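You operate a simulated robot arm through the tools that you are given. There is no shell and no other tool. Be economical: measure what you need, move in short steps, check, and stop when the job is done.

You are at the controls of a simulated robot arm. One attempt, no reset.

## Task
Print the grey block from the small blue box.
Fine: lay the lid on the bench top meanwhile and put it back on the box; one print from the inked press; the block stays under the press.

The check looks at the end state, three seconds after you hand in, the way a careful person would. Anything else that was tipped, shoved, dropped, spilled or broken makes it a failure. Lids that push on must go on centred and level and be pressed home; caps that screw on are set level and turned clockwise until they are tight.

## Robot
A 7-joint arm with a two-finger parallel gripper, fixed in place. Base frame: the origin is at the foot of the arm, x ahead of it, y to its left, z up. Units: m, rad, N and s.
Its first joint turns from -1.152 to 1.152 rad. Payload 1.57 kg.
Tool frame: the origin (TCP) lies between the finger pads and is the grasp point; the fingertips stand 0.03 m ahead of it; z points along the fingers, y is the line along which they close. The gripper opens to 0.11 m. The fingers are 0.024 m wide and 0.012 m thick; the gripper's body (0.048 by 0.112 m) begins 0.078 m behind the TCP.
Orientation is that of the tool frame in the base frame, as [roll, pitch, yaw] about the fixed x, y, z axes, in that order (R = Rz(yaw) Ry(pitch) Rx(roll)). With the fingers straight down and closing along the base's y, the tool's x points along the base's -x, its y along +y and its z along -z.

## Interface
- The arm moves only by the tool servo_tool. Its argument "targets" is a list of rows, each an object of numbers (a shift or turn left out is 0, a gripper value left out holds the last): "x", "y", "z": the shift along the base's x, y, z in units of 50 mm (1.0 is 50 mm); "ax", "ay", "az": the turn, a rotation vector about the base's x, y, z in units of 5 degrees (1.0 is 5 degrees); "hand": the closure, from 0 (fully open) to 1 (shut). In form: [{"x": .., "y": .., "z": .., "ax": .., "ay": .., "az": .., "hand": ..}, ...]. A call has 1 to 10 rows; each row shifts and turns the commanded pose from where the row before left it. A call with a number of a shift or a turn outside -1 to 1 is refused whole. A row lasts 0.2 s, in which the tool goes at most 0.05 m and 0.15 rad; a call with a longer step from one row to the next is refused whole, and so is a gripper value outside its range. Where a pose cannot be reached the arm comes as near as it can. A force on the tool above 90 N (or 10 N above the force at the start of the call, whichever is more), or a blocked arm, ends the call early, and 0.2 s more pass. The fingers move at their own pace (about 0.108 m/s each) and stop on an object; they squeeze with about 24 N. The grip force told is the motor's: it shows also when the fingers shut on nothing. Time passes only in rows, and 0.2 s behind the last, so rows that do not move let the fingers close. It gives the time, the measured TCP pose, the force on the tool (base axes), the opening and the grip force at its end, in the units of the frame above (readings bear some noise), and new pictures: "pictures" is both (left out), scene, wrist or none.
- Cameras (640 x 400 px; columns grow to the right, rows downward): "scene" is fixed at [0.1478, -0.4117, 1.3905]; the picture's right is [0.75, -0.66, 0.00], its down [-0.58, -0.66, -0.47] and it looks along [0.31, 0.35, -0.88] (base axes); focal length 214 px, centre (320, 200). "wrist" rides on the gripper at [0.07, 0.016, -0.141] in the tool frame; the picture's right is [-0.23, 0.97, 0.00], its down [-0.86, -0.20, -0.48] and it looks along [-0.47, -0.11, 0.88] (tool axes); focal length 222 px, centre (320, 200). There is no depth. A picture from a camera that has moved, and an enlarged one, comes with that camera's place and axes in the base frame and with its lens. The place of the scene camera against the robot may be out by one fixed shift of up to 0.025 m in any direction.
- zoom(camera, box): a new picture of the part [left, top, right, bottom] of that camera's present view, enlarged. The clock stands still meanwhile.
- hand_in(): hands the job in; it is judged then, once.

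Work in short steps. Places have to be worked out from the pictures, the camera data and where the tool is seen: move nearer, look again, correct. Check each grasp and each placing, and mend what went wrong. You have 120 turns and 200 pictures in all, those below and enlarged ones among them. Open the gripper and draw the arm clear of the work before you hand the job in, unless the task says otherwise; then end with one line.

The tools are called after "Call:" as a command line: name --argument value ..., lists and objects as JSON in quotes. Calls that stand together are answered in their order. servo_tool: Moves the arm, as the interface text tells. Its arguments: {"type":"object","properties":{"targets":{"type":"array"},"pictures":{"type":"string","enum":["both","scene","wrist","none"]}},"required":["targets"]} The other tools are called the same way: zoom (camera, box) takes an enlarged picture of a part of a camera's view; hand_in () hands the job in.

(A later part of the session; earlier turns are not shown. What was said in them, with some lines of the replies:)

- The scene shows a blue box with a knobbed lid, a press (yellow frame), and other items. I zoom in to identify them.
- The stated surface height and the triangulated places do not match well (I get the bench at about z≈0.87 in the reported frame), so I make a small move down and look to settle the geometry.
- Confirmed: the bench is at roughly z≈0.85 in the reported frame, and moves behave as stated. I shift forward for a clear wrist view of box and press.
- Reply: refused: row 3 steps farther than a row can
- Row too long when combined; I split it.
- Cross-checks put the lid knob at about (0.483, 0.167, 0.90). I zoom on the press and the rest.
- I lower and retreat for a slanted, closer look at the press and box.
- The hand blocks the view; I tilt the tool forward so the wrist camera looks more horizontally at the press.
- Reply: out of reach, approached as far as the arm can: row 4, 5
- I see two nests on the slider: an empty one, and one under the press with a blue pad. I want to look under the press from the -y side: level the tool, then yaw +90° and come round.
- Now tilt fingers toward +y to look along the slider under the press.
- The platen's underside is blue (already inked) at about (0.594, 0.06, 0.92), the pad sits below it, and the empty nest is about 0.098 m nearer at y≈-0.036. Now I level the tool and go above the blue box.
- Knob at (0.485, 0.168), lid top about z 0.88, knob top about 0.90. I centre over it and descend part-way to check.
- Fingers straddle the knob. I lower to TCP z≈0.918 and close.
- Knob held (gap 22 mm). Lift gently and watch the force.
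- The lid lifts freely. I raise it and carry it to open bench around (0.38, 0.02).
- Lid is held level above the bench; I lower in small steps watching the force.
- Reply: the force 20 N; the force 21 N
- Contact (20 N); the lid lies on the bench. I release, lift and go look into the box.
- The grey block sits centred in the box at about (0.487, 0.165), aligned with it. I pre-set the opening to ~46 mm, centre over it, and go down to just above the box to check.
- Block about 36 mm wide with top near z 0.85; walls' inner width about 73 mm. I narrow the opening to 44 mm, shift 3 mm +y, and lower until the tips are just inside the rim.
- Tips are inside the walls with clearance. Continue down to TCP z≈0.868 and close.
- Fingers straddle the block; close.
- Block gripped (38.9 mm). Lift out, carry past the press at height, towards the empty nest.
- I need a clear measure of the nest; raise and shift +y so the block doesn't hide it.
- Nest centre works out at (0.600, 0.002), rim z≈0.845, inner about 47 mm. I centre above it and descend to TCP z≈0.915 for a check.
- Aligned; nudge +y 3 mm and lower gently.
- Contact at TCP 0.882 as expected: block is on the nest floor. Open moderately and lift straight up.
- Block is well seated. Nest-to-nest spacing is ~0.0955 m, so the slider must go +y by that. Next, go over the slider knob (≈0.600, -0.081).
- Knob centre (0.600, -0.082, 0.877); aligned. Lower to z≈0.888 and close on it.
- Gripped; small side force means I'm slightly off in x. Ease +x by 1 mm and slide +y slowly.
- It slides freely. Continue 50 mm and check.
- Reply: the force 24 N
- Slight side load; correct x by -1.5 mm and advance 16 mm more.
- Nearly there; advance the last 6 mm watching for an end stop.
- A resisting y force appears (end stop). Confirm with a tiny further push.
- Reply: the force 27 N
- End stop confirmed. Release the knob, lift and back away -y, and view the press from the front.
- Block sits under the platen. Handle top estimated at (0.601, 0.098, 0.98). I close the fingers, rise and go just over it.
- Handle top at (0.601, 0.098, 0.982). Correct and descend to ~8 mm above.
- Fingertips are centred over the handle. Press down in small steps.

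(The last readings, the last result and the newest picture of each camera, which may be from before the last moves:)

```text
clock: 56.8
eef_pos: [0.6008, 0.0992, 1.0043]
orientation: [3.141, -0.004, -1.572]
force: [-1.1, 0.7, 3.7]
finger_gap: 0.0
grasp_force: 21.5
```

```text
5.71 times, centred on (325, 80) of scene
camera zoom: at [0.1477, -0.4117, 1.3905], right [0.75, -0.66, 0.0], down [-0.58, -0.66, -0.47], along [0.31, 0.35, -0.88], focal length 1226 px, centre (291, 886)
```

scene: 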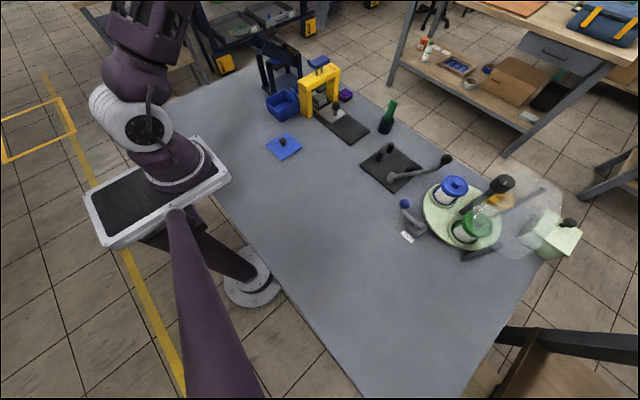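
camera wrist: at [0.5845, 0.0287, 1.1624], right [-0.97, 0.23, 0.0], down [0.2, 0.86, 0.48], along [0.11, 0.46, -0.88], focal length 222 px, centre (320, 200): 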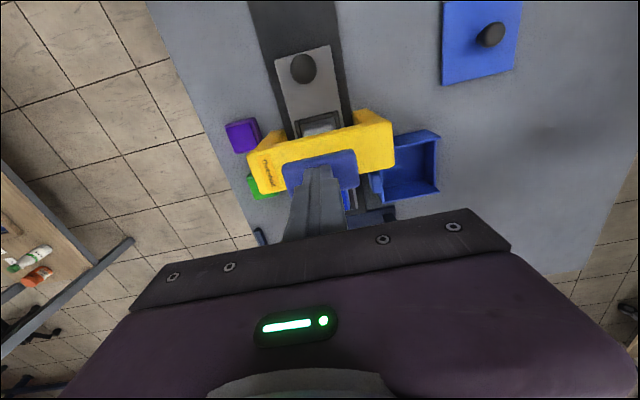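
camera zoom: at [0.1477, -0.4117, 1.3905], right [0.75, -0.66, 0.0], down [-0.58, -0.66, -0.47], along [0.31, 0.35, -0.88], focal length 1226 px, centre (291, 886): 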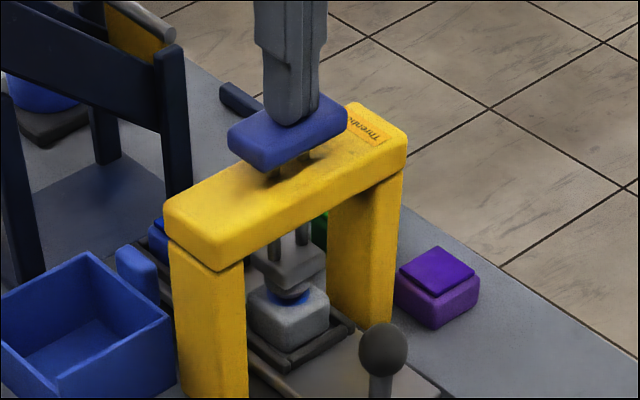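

The platen is nearly on the block. Continue in 2 mm steps until firm contact.

Call:
servo_tool --targets '[{"z": -0.05}, {"z": -0.05}]' --pictures "none"

Call:
zoom --camera "scene" --box '[295, 75, 345, 115]'

```text
clock: 57.4
eef_pos: [0.6008, 0.0991, 0.9999]
orientation: [-3.139, -0.003, -1.572]
force: [-2.8, -3.4, 13.8]
finger_gap: 0.0001
grasp_force: 20.9
```

```text
10.00 times, centred on (320, 95) of scene
camera zoom: at [0.1475, -0.4117, 1.3905], right [0.75, -0.66, 0.0], down [-0.58, -0.66, -0.47], along [0.31, 0.35, -0.88], focal length 2145 px, centre (320, 1250)
```

zoom: 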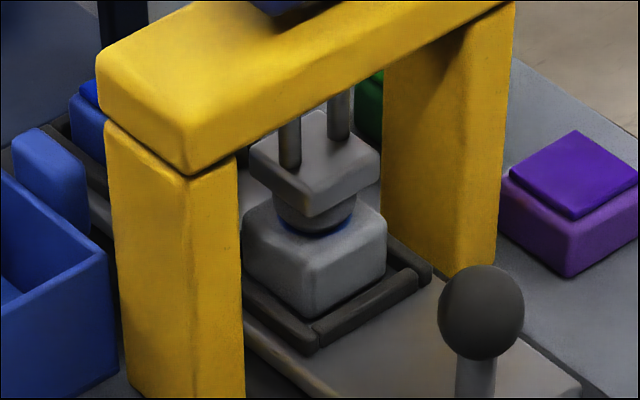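

Contact has begun (14 N); press a bit more firmly.

Call:
servo_tool --targets '[{"z": -0.04}, {"z": -0.04}, {}]' --pictures "none"

Call:
zoom --camera "scene" --box '[295, 75, 345, 115]'

```text
clock: 58.2
eef_pos: [0.602, 0.0989, 0.9995]
orientation: [-3.131, -0.002, -1.57]
force: [-11.1, -2.4, 72.5]
finger_gap: 0.0001
grasp_force: 21.7
```

```text
10.00 times, centred on (320, 95) of scene
camera zoom: at [0.1461, -0.4119, 1.3906], right [0.75, -0.66, 0.0], down [-0.58, -0.66, -0.47], along [0.31, 0.35, -0.88], focal length 2145 px, centre (320, 1250)
```

zoom: 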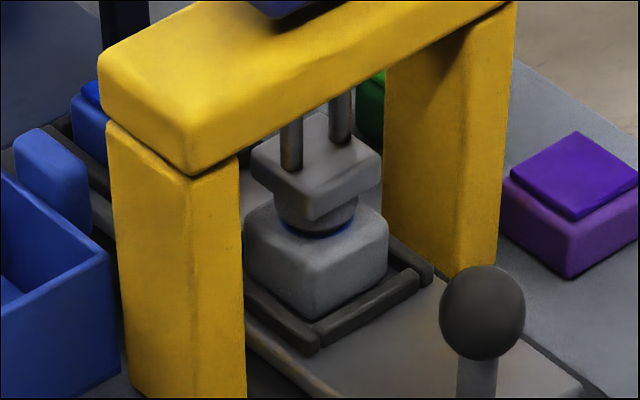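

Firmly pressed (72 N). Lift straight up in one motion and check the print.

Call:
servo_tool --targets '[{"z": 0.3}, {"z": 0.7}, {"z": 0.9}, {"z": 0.9}, {}]'

Call:
zoom --camera "scene" --box '[280, 50, 360, 115]'

```text
clock: 59.4
eef_pos: [0.6002, 0.0974, 1.1335]
orientation: [-3.141, -0.001, -1.572]
force: [0.4, -0.8, 0.3]
finger_gap: 0.0002
grasp_force: 21.5
camera wrist: at [0.584, 0.0273, 1.275], right [-0.97, 0.23, 0.0], down [0.2, 0.86, 0.48], along [0.11, 0.46, -0.88], focal length 222 px, centre (320, 200)
```

scene: 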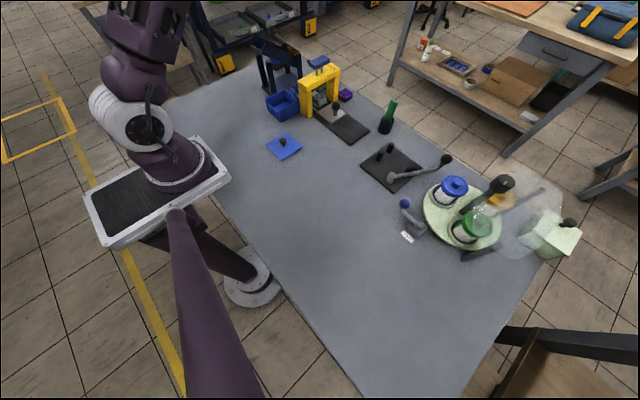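
wrist: 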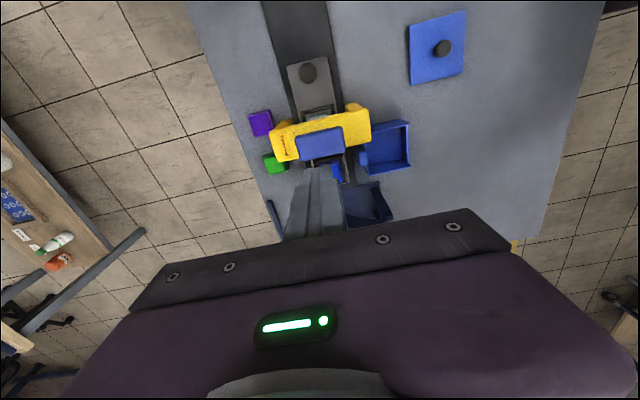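

```text
6.15 times, centred on (320, 82) of scene
camera zoom: at [0.1478, -0.4116, 1.3905], right [0.75, -0.66, 0.0], down [-0.58, -0.66, -0.47], along [0.31, 0.35, -0.88], focal length 1320 px, centre (320, 923)
```

zoom: 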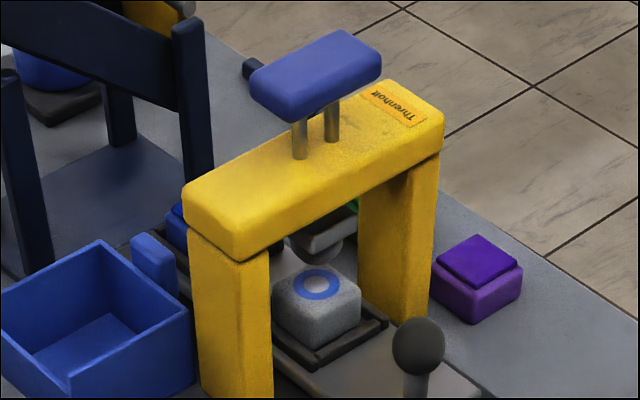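

A clean blue ring print is on the block. Now the lid: go back above its knob (0.384, 0.029) with the hand open.

Call:
servo_tool --targets '[{"y": -0.45, "x": -0.8, "hand": 0.3}, {"y": -0.45, "x": -0.8}, {"y": -0.46, "x": -0.8}, {"x": -0.9}, {"x": -0.97}, {"z": -0.9}, {"z": -0.9}, {"z": -0.9}, {"z": -0.9}, {}]'

Call:
zoom --camera "wrist" --box '[220, 80, 420, 220]'

```text
clock: 61.6
eef_pos: [0.3871, 0.0322, 0.9545]
orientation: [3.141, -0.001, -1.569]
force: [-0.5, -0.5, 0.2]
finger_gap: 0.0769
grasp_force: 0.0
camera wrist: at [0.3708, -0.0369, 1.0962], right [-0.97, 0.23, 0.0], down [0.2, 0.86, 0.48], along [0.11, 0.46, -0.88], focal length 222 px, centre (320, 200)
```

scene: 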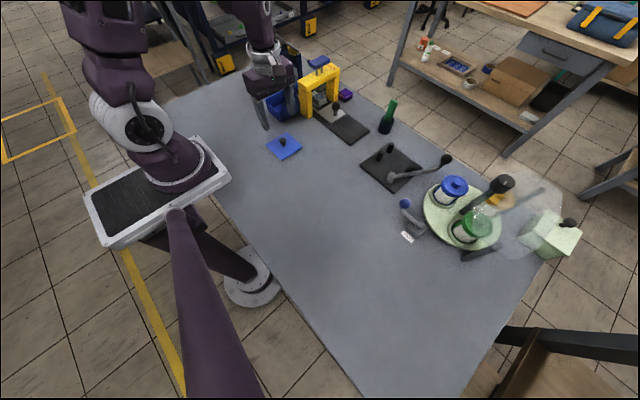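
wrist: 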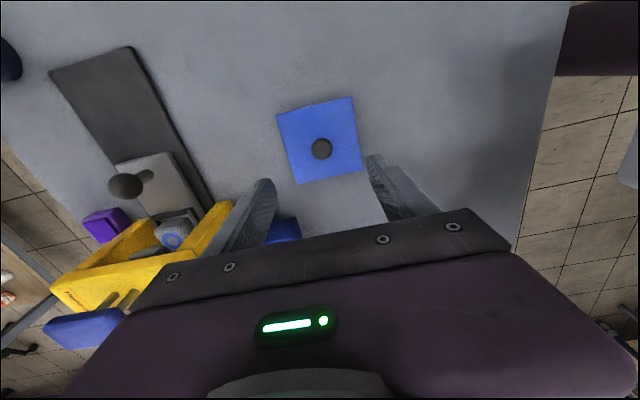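

```text
2.86 times, centred on (320, 150) of wrist
camera zoom: at [0.3708, -0.0369, 1.0962], right [-0.97, 0.23, 0.0], down [0.2, 0.86, 0.48], along [0.11, 0.46, -0.88], focal length 635 px, centre (320, 343)
```

zoom: 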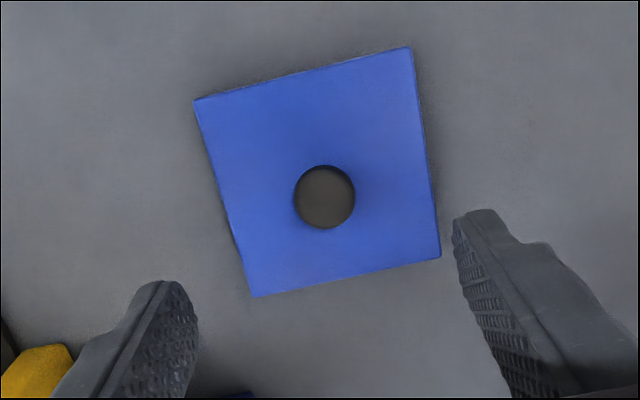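

Knob at (0.385, 0.028). Align, lower to z≈0.872 and grip.

Call:
servo_tool --targets '[{"x": -0.04, "y": -0.06, "z": -0.7}, {"z": -0.7}, {"z": -0.24}, {}, {"hand": 1}, {"hand": 1}, {"hand": 1}]' --pictures "wrist"

Call:
zoom --camera "scene" --box '[250, 90, 350, 160]'

```text
clock: 63.2
eef_pos: [0.3854, 0.0274, 0.8735]
orientation: [3.141, -0.002, -1.571]
force: [-0.2, 0.7, -0.3]
finger_gap: 0.0225
grasp_force: 24.1
camera wrist: at [0.3693, -0.0418, 1.0145], right [-0.97, 0.23, 0.0], down [0.2, 0.86, 0.48], along [0.11, 0.46, -0.88], focal length 222 px, centre (320, 200)
```

wrist: 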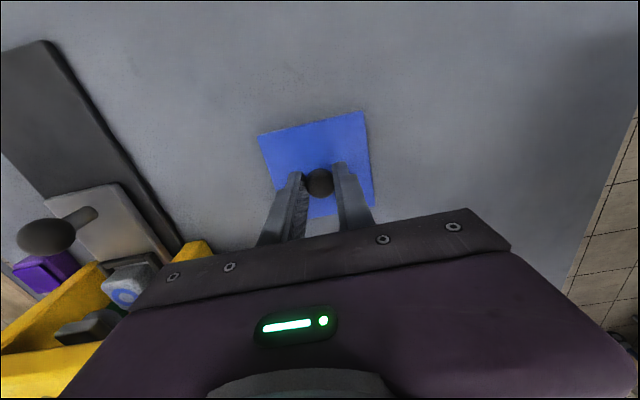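

```text
5.71 times, centred on (300, 125) of scene
camera zoom: at [0.1478, -0.4116, 1.3905], right [0.75, -0.66, 0.0], down [-0.58, -0.66, -0.47], along [0.31, 0.35, -0.88], focal length 1226 px, centre (434, 629)
```

zoom: 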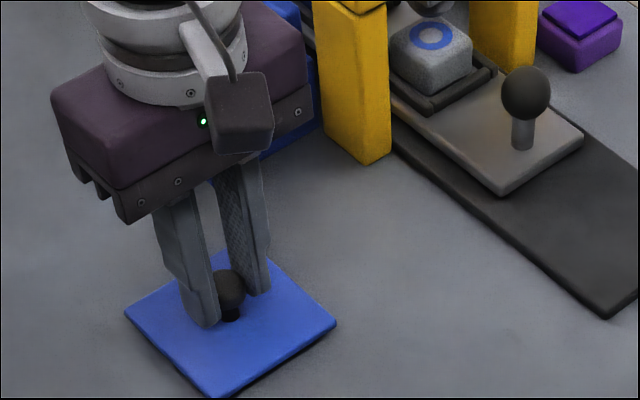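

Grip good. Lift and carry back above the box at (0.4855, 0.168).

Call:
servo_tool --targets '[{"z": 0.5}, {"z": 0.9}, {"z": 0.9}, {"z": 0.9}, {"x": 0.5, "y": 0.7}, {"x": 0.5, "y": 0.7}, {"x": 0.5, "y": 0.7}, {"x": 0.5, "y": 0.7}, {}]' --pictures "none"

Call:
zoom --camera "scene" --box '[240, 50, 340, 125]'

Call:
zoom --camera "wrist" --box '[220, 80, 420, 220]'

```text
clock: 65.2
eef_pos: [0.4823, 0.1683, 1.0325]
orientation: [-3.142, -0.004, -1.571]
force: [-0.6, 0.9, -0.5]
finger_gap: 0.0227
grasp_force: 24.0
```

```text
5.33 times, centred on (290, 88) of scene
camera zoom: at [0.1478, -0.4116, 1.3905], right [0.75, -0.66, 0.0], down [-0.58, -0.66, -0.47], along [0.31, 0.35, -0.88], focal length 1144 px, centre (480, 800)
```

zoom: 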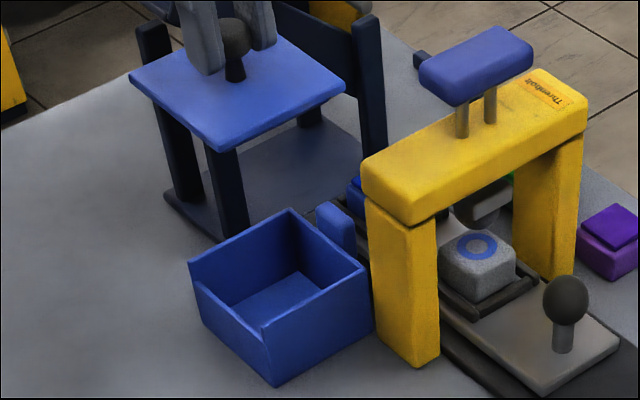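

```text
2.86 times, centred on (320, 150) of wrist
camera zoom: at [0.4673, 0.0992, 1.1732], right [-0.97, 0.23, 0.0], down [0.2, 0.86, 0.48], along [0.11, 0.46, -0.88], focal length 635 px, centre (320, 343)
```

zoom: 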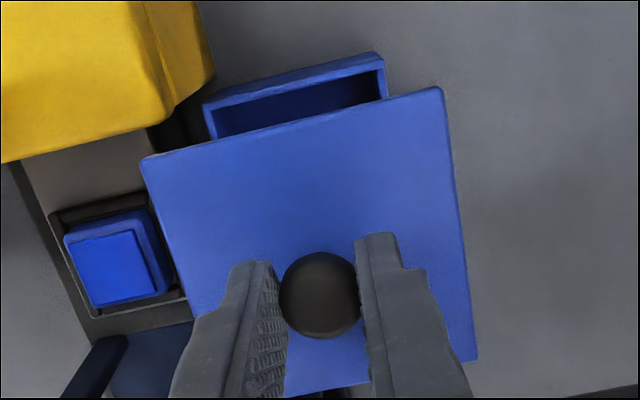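

Lid held level over the box. Lower to ~2 cm above home and check alignment.

Call:
servo_tool --targets '[{"x": 0.05, "z": -0.7}, {"z": -0.7}, {"z": -0.45}, {}]' --pictures "none"

Call:
zoom --camera "scene" --box '[250, 70, 330, 120]'

Call:
zoom --camera "wrist" --box '[220, 80, 420, 220]'

```text
clock: 66.2
eef_pos: [0.4873, 0.1662, 0.9399]
orientation: [3.14, -0.002, -1.571]
force: [-0.2, 0.3, -0.3]
finger_gap: 0.0225
grasp_force: 24.1
```

```text
8.00 times, centred on (290, 95) of scene
camera zoom: at [0.1478, -0.4116, 1.3905], right [0.75, -0.66, 0.0], down [-0.58, -0.66, -0.47], along [0.31, 0.35, -0.88], focal length 1716 px, centre (560, 1040)
```

zoom: 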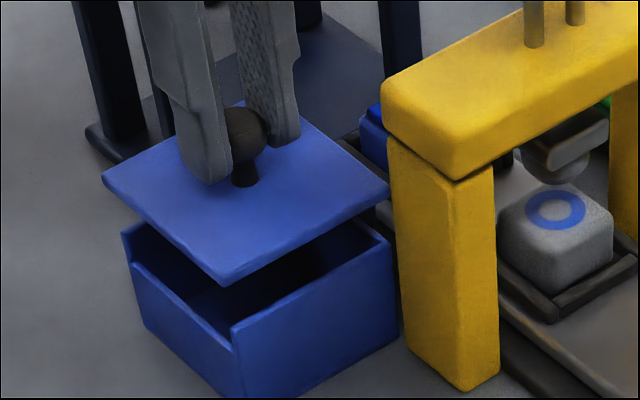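

```text
2.86 times, centred on (320, 150) of wrist
camera zoom: at [0.4708, 0.097, 1.0813], right [-0.97, 0.23, 0.0], down [0.2, 0.86, 0.48], along [0.11, 0.46, -0.88], focal length 635 px, centre (320, 343)
```

zoom: 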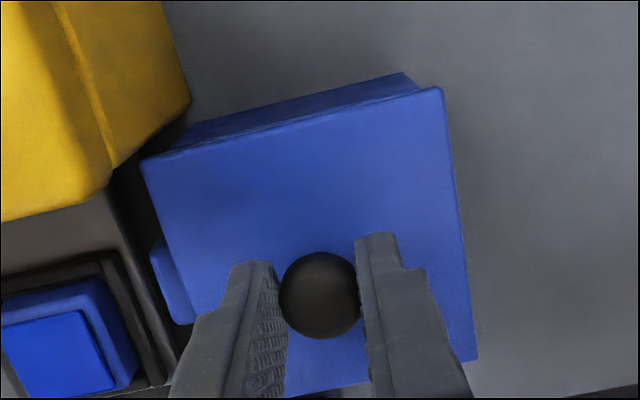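

I take extra readings to average out noise before seating.

Call:
servo_tool --targets '[{}]' --pictures "none"

Call:
servo_tool --targets '[{}]' --pictures "none"

Call:
servo_tool --targets '[{}]' --pictures "none"

```text
clock: 66.6
eef_pos: [0.488, 0.1677, 0.9396]
orientation: [-3.141, -0.005, -1.571]
force: [-0.4, 0.9, -0.2]
finger_gap: 0.0223
grasp_force: 23.9
```

```text
clock: 67.0
eef_pos: [0.4863, 0.1669, 0.9391]
orientation: [-3.141, -0.001, -1.571]
force: [0.9, -0.1, -0.2]
finger_gap: 0.0225
grasp_force: 24.3
```

```text
clock: 67.4
eef_pos: [0.4873, 0.1657, 0.9398]
orientation: [3.141, -0.002, -1.57]
force: [0.3, -0.2, 0.0]
finger_gap: 0.0225
grasp_force: 23.9
```

Averages give a needed shift of -2 mm in x only. Apply it and lower gently toward home (≈0.920).

Call:
servo_tool --targets '[{"x": -0.043}, {"z": -0.1}, {"z": -0.1}, {}]' --pictures "none"

Call:
zoom --camera "scene" --box '[250, 70, 330, 120]'

```text
clock: 68.4
eef_pos: [0.4853, 0.1663, 0.9307]
orientation: [3.141, -0.004, -1.57]
force: [0.7, -0.9, -0.1]
finger_gap: 0.0225
grasp_force: 23.9
```

```text
8.00 times, centred on (290, 95) of scene
camera zoom: at [0.1478, -0.4116, 1.3905], right [0.75, -0.66, 0.0], down [-0.58, -0.66, -0.47], along [0.31, 0.35, -0.88], focal length 1716 px, centre (560, 1040)
```

zoom: 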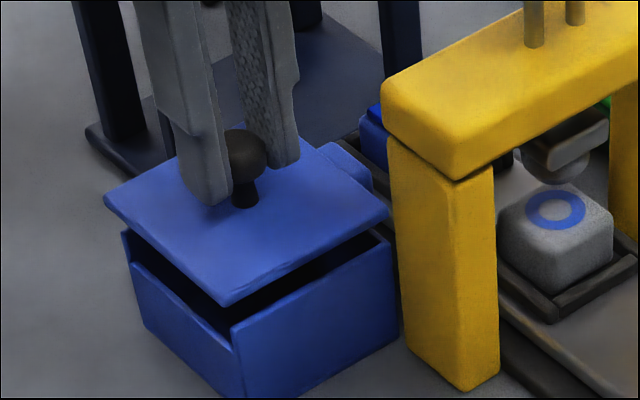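

Call:
servo_tool --targets '[{"z": -0.06}, {"z": -0.06}, {}]' --pictures "none"

Call:
servo_tool --targets '[{"z": -0.06}, {}]' --pictures "none"

Call:
zoom --camera "scene" --box '[250, 70, 330, 120]'

```text
clock: 69.2
eef_pos: [0.4854, 0.1685, 0.9239]
orientation: [-3.141, -0.004, -1.572]
force: [-0.7, 0.1, -0.2]
finger_gap: 0.0226
grasp_force: 24.5
```

```text
clock: 69.8
eef_pos: [0.4862, 0.1682, 0.9201]
orientation: [3.142, -0.004, -1.57]
force: [-1.2, 0.2, 0.6]
finger_gap: 0.0226
grasp_force: 24.3
```

```text
8.00 times, centred on (290, 95) of scene
camera zoom: at [0.1478, -0.4116, 1.3905], right [0.75, -0.66, 0.0], down [-0.58, -0.66, -0.47], along [0.31, 0.35, -0.88], focal length 1716 px, centre (560, 1040)
```

zoom: 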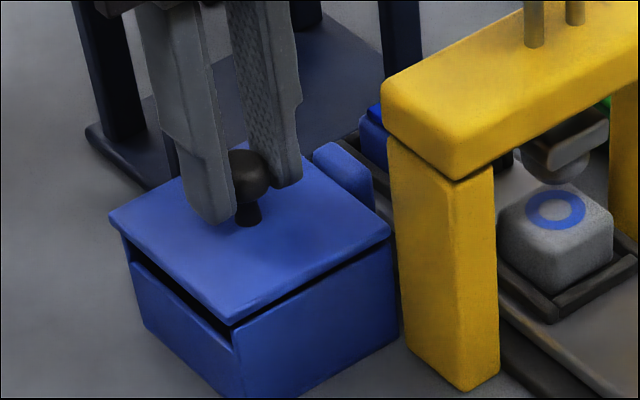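

Still a sliver of gap on the -y side; continue down in 2 mm steps.

Call:
servo_tool --targets '[{"z": -0.04}, {}]' --pictures "none"

Call:
servo_tool --targets '[{"z": -0.04}, {}]' --pictures "none"

Call:
zoom --camera "scene" --box '[250, 70, 330, 120]'

```text
clock: 70.4
eef_pos: [0.4851, 0.1676, 0.919]
orientation: [3.14, -0.003, -1.571]
force: [1.1, -0.2, 0.1]
finger_gap: 0.0224
grasp_force: 23.9
```

```text
clock: 71.0
eef_pos: [0.486, 0.1672, 0.9167]
orientation: [3.141, -0.002, -1.57]
force: [0.2, 0.1, 5.5]
finger_gap: 0.0227
grasp_force: 24.1
```

```text
8.00 times, centred on (290, 95) of scene
camera zoom: at [0.1477, -0.4117, 1.3905], right [0.75, -0.66, 0.0], down [-0.58, -0.66, -0.47], along [0.31, 0.35, -0.88], focal length 1716 px, centre (560, 1040)
```

zoom: 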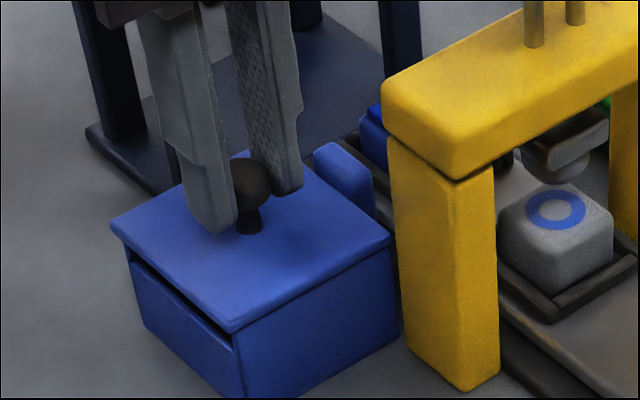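

Flush now, with contact. Press lightly home, release, lift and inspect.

Call:
servo_tool --targets '[{"z": -0.04}, {}]' --pictures "none"

Call:
servo_tool --targets '[{"hand": 0.5}, {"hand": 0.5}, {"z": 0.4}, {"z": 0.9}, {"z": 0.9}, {"z": 0.9}, {}]'

Call:
zoom --camera "scene" --box '[250, 60, 340, 120]'

Call:
zoom --camera "wrist" --box '[240, 60, 400, 180]'

```text
clock: 71.6
eef_pos: [0.4861, 0.1685, 0.9157]
orientation: [-3.138, -0.002, -1.57]
force: [-0.1, -3.7, 19.5]
finger_gap: 0.0225
grasp_force: 24.3
```

```text
clock: 73.2
eef_pos: [0.4866, 0.1686, 1.0703]
orientation: [3.141, -0.002, -1.569]
force: [0.0, -0.2, -1.1]
finger_gap: 0.0554
grasp_force: 0.1
camera wrist: at [0.471, 0.0986, 1.2114], right [-0.97, 0.23, 0.0], down [0.2, 0.86, 0.48], along [0.11, 0.46, -0.88], focal length 222 px, centre (320, 200)
```

scene: 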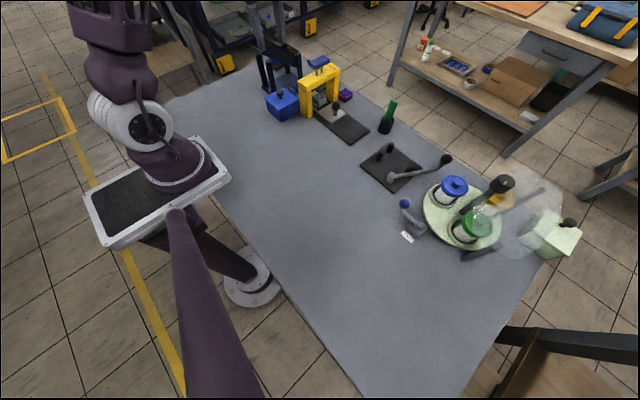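
wrist: 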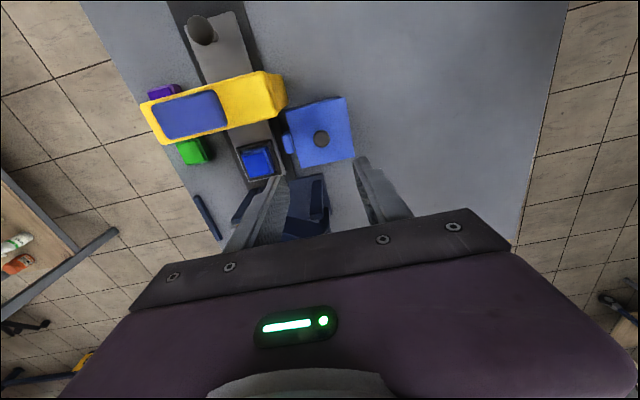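

```text
6.67 times, centred on (295, 90) of scene
camera zoom: at [0.1478, -0.4117, 1.3905], right [0.75, -0.66, 0.0], down [-0.58, -0.66, -0.47], along [0.31, 0.35, -0.88], focal length 1430 px, centre (487, 933)
```

zoom: 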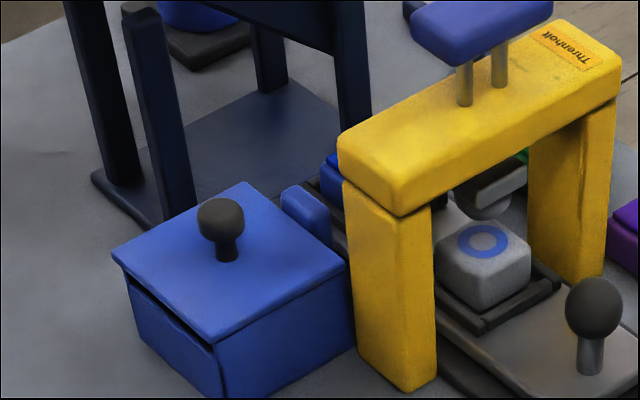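

```text
3.33 times, centred on (320, 120) of wrist
camera zoom: at [0.471, 0.0986, 1.2114], right [-0.97, 0.23, 0.0], down [0.2, 0.86, 0.48], along [0.11, 0.46, -0.88], focal length 740 px, centre (320, 467)
```

zoom: 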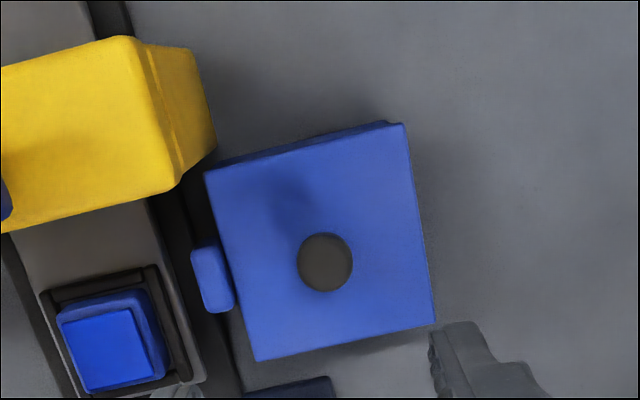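

Lid is flush, centred and level; block is printed and under the press. Draw the arm clear.

Call:
servo_tool --targets '[{"z": 0.9, "hand": 0}, {"z": 0.9}, {"x": -0.9}, {"x": -0.9}, {"y": -0.9}, {"y": -0.9}, {}]'

Call:
zoom --camera "scene" --box '[240, 40, 400, 145]'

```text
clock: 74.8
eef_pos: [0.395, 0.0801, 1.1612]
orientation: [-3.141, -0.003, -1.57]
force: [-0.3, 1.0, -0.3]
finger_gap: 0.1099
grasp_force: 0.0
camera wrist: at [0.3786, 0.0105, 1.3031], right [-0.97, 0.23, 0.0], down [0.2, 0.86, 0.48], along [0.11, 0.46, -0.88], focal length 222 px, centre (320, 200)
```

scene: 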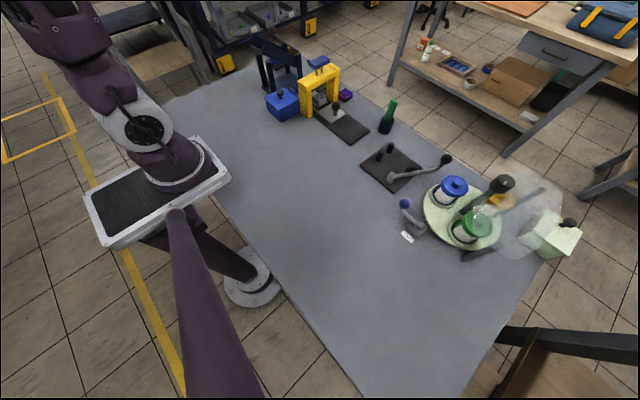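
wrist: 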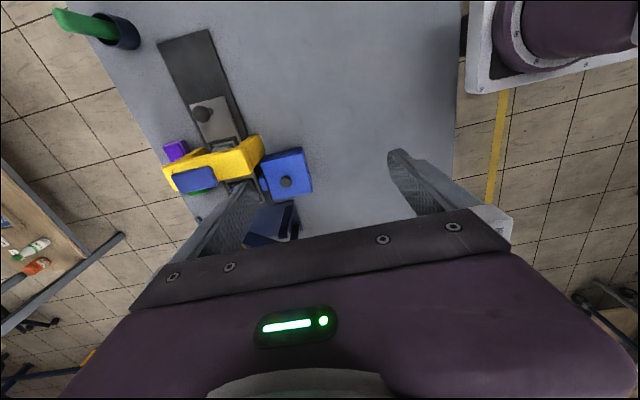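

```text
3.81 times, centred on (320, 92) of scene
camera zoom: at [0.1478, -0.4117, 1.3905], right [0.75, -0.66, 0.0], down [-0.58, -0.66, -0.47], along [0.31, 0.35, -0.88], focal length 817 px, centre (320, 610)
```

zoom: 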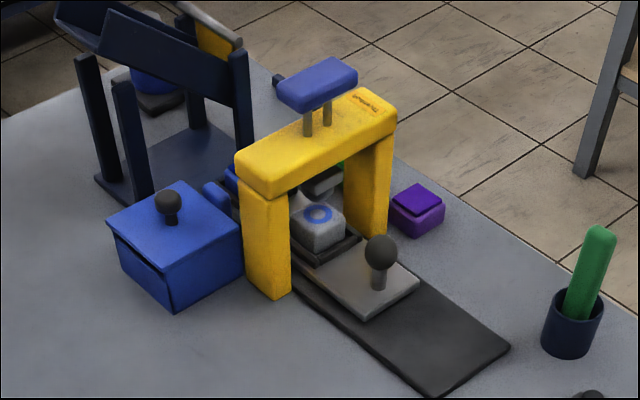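

Everything is in place and the arm is clear; I hand in.

Call:
hand_in

```text
The job is handed in.
```

The grey block has one blue ring print and sits under the press, the lid is back on the blue box and pressed down flush, and the arm is clear with the gripper open.
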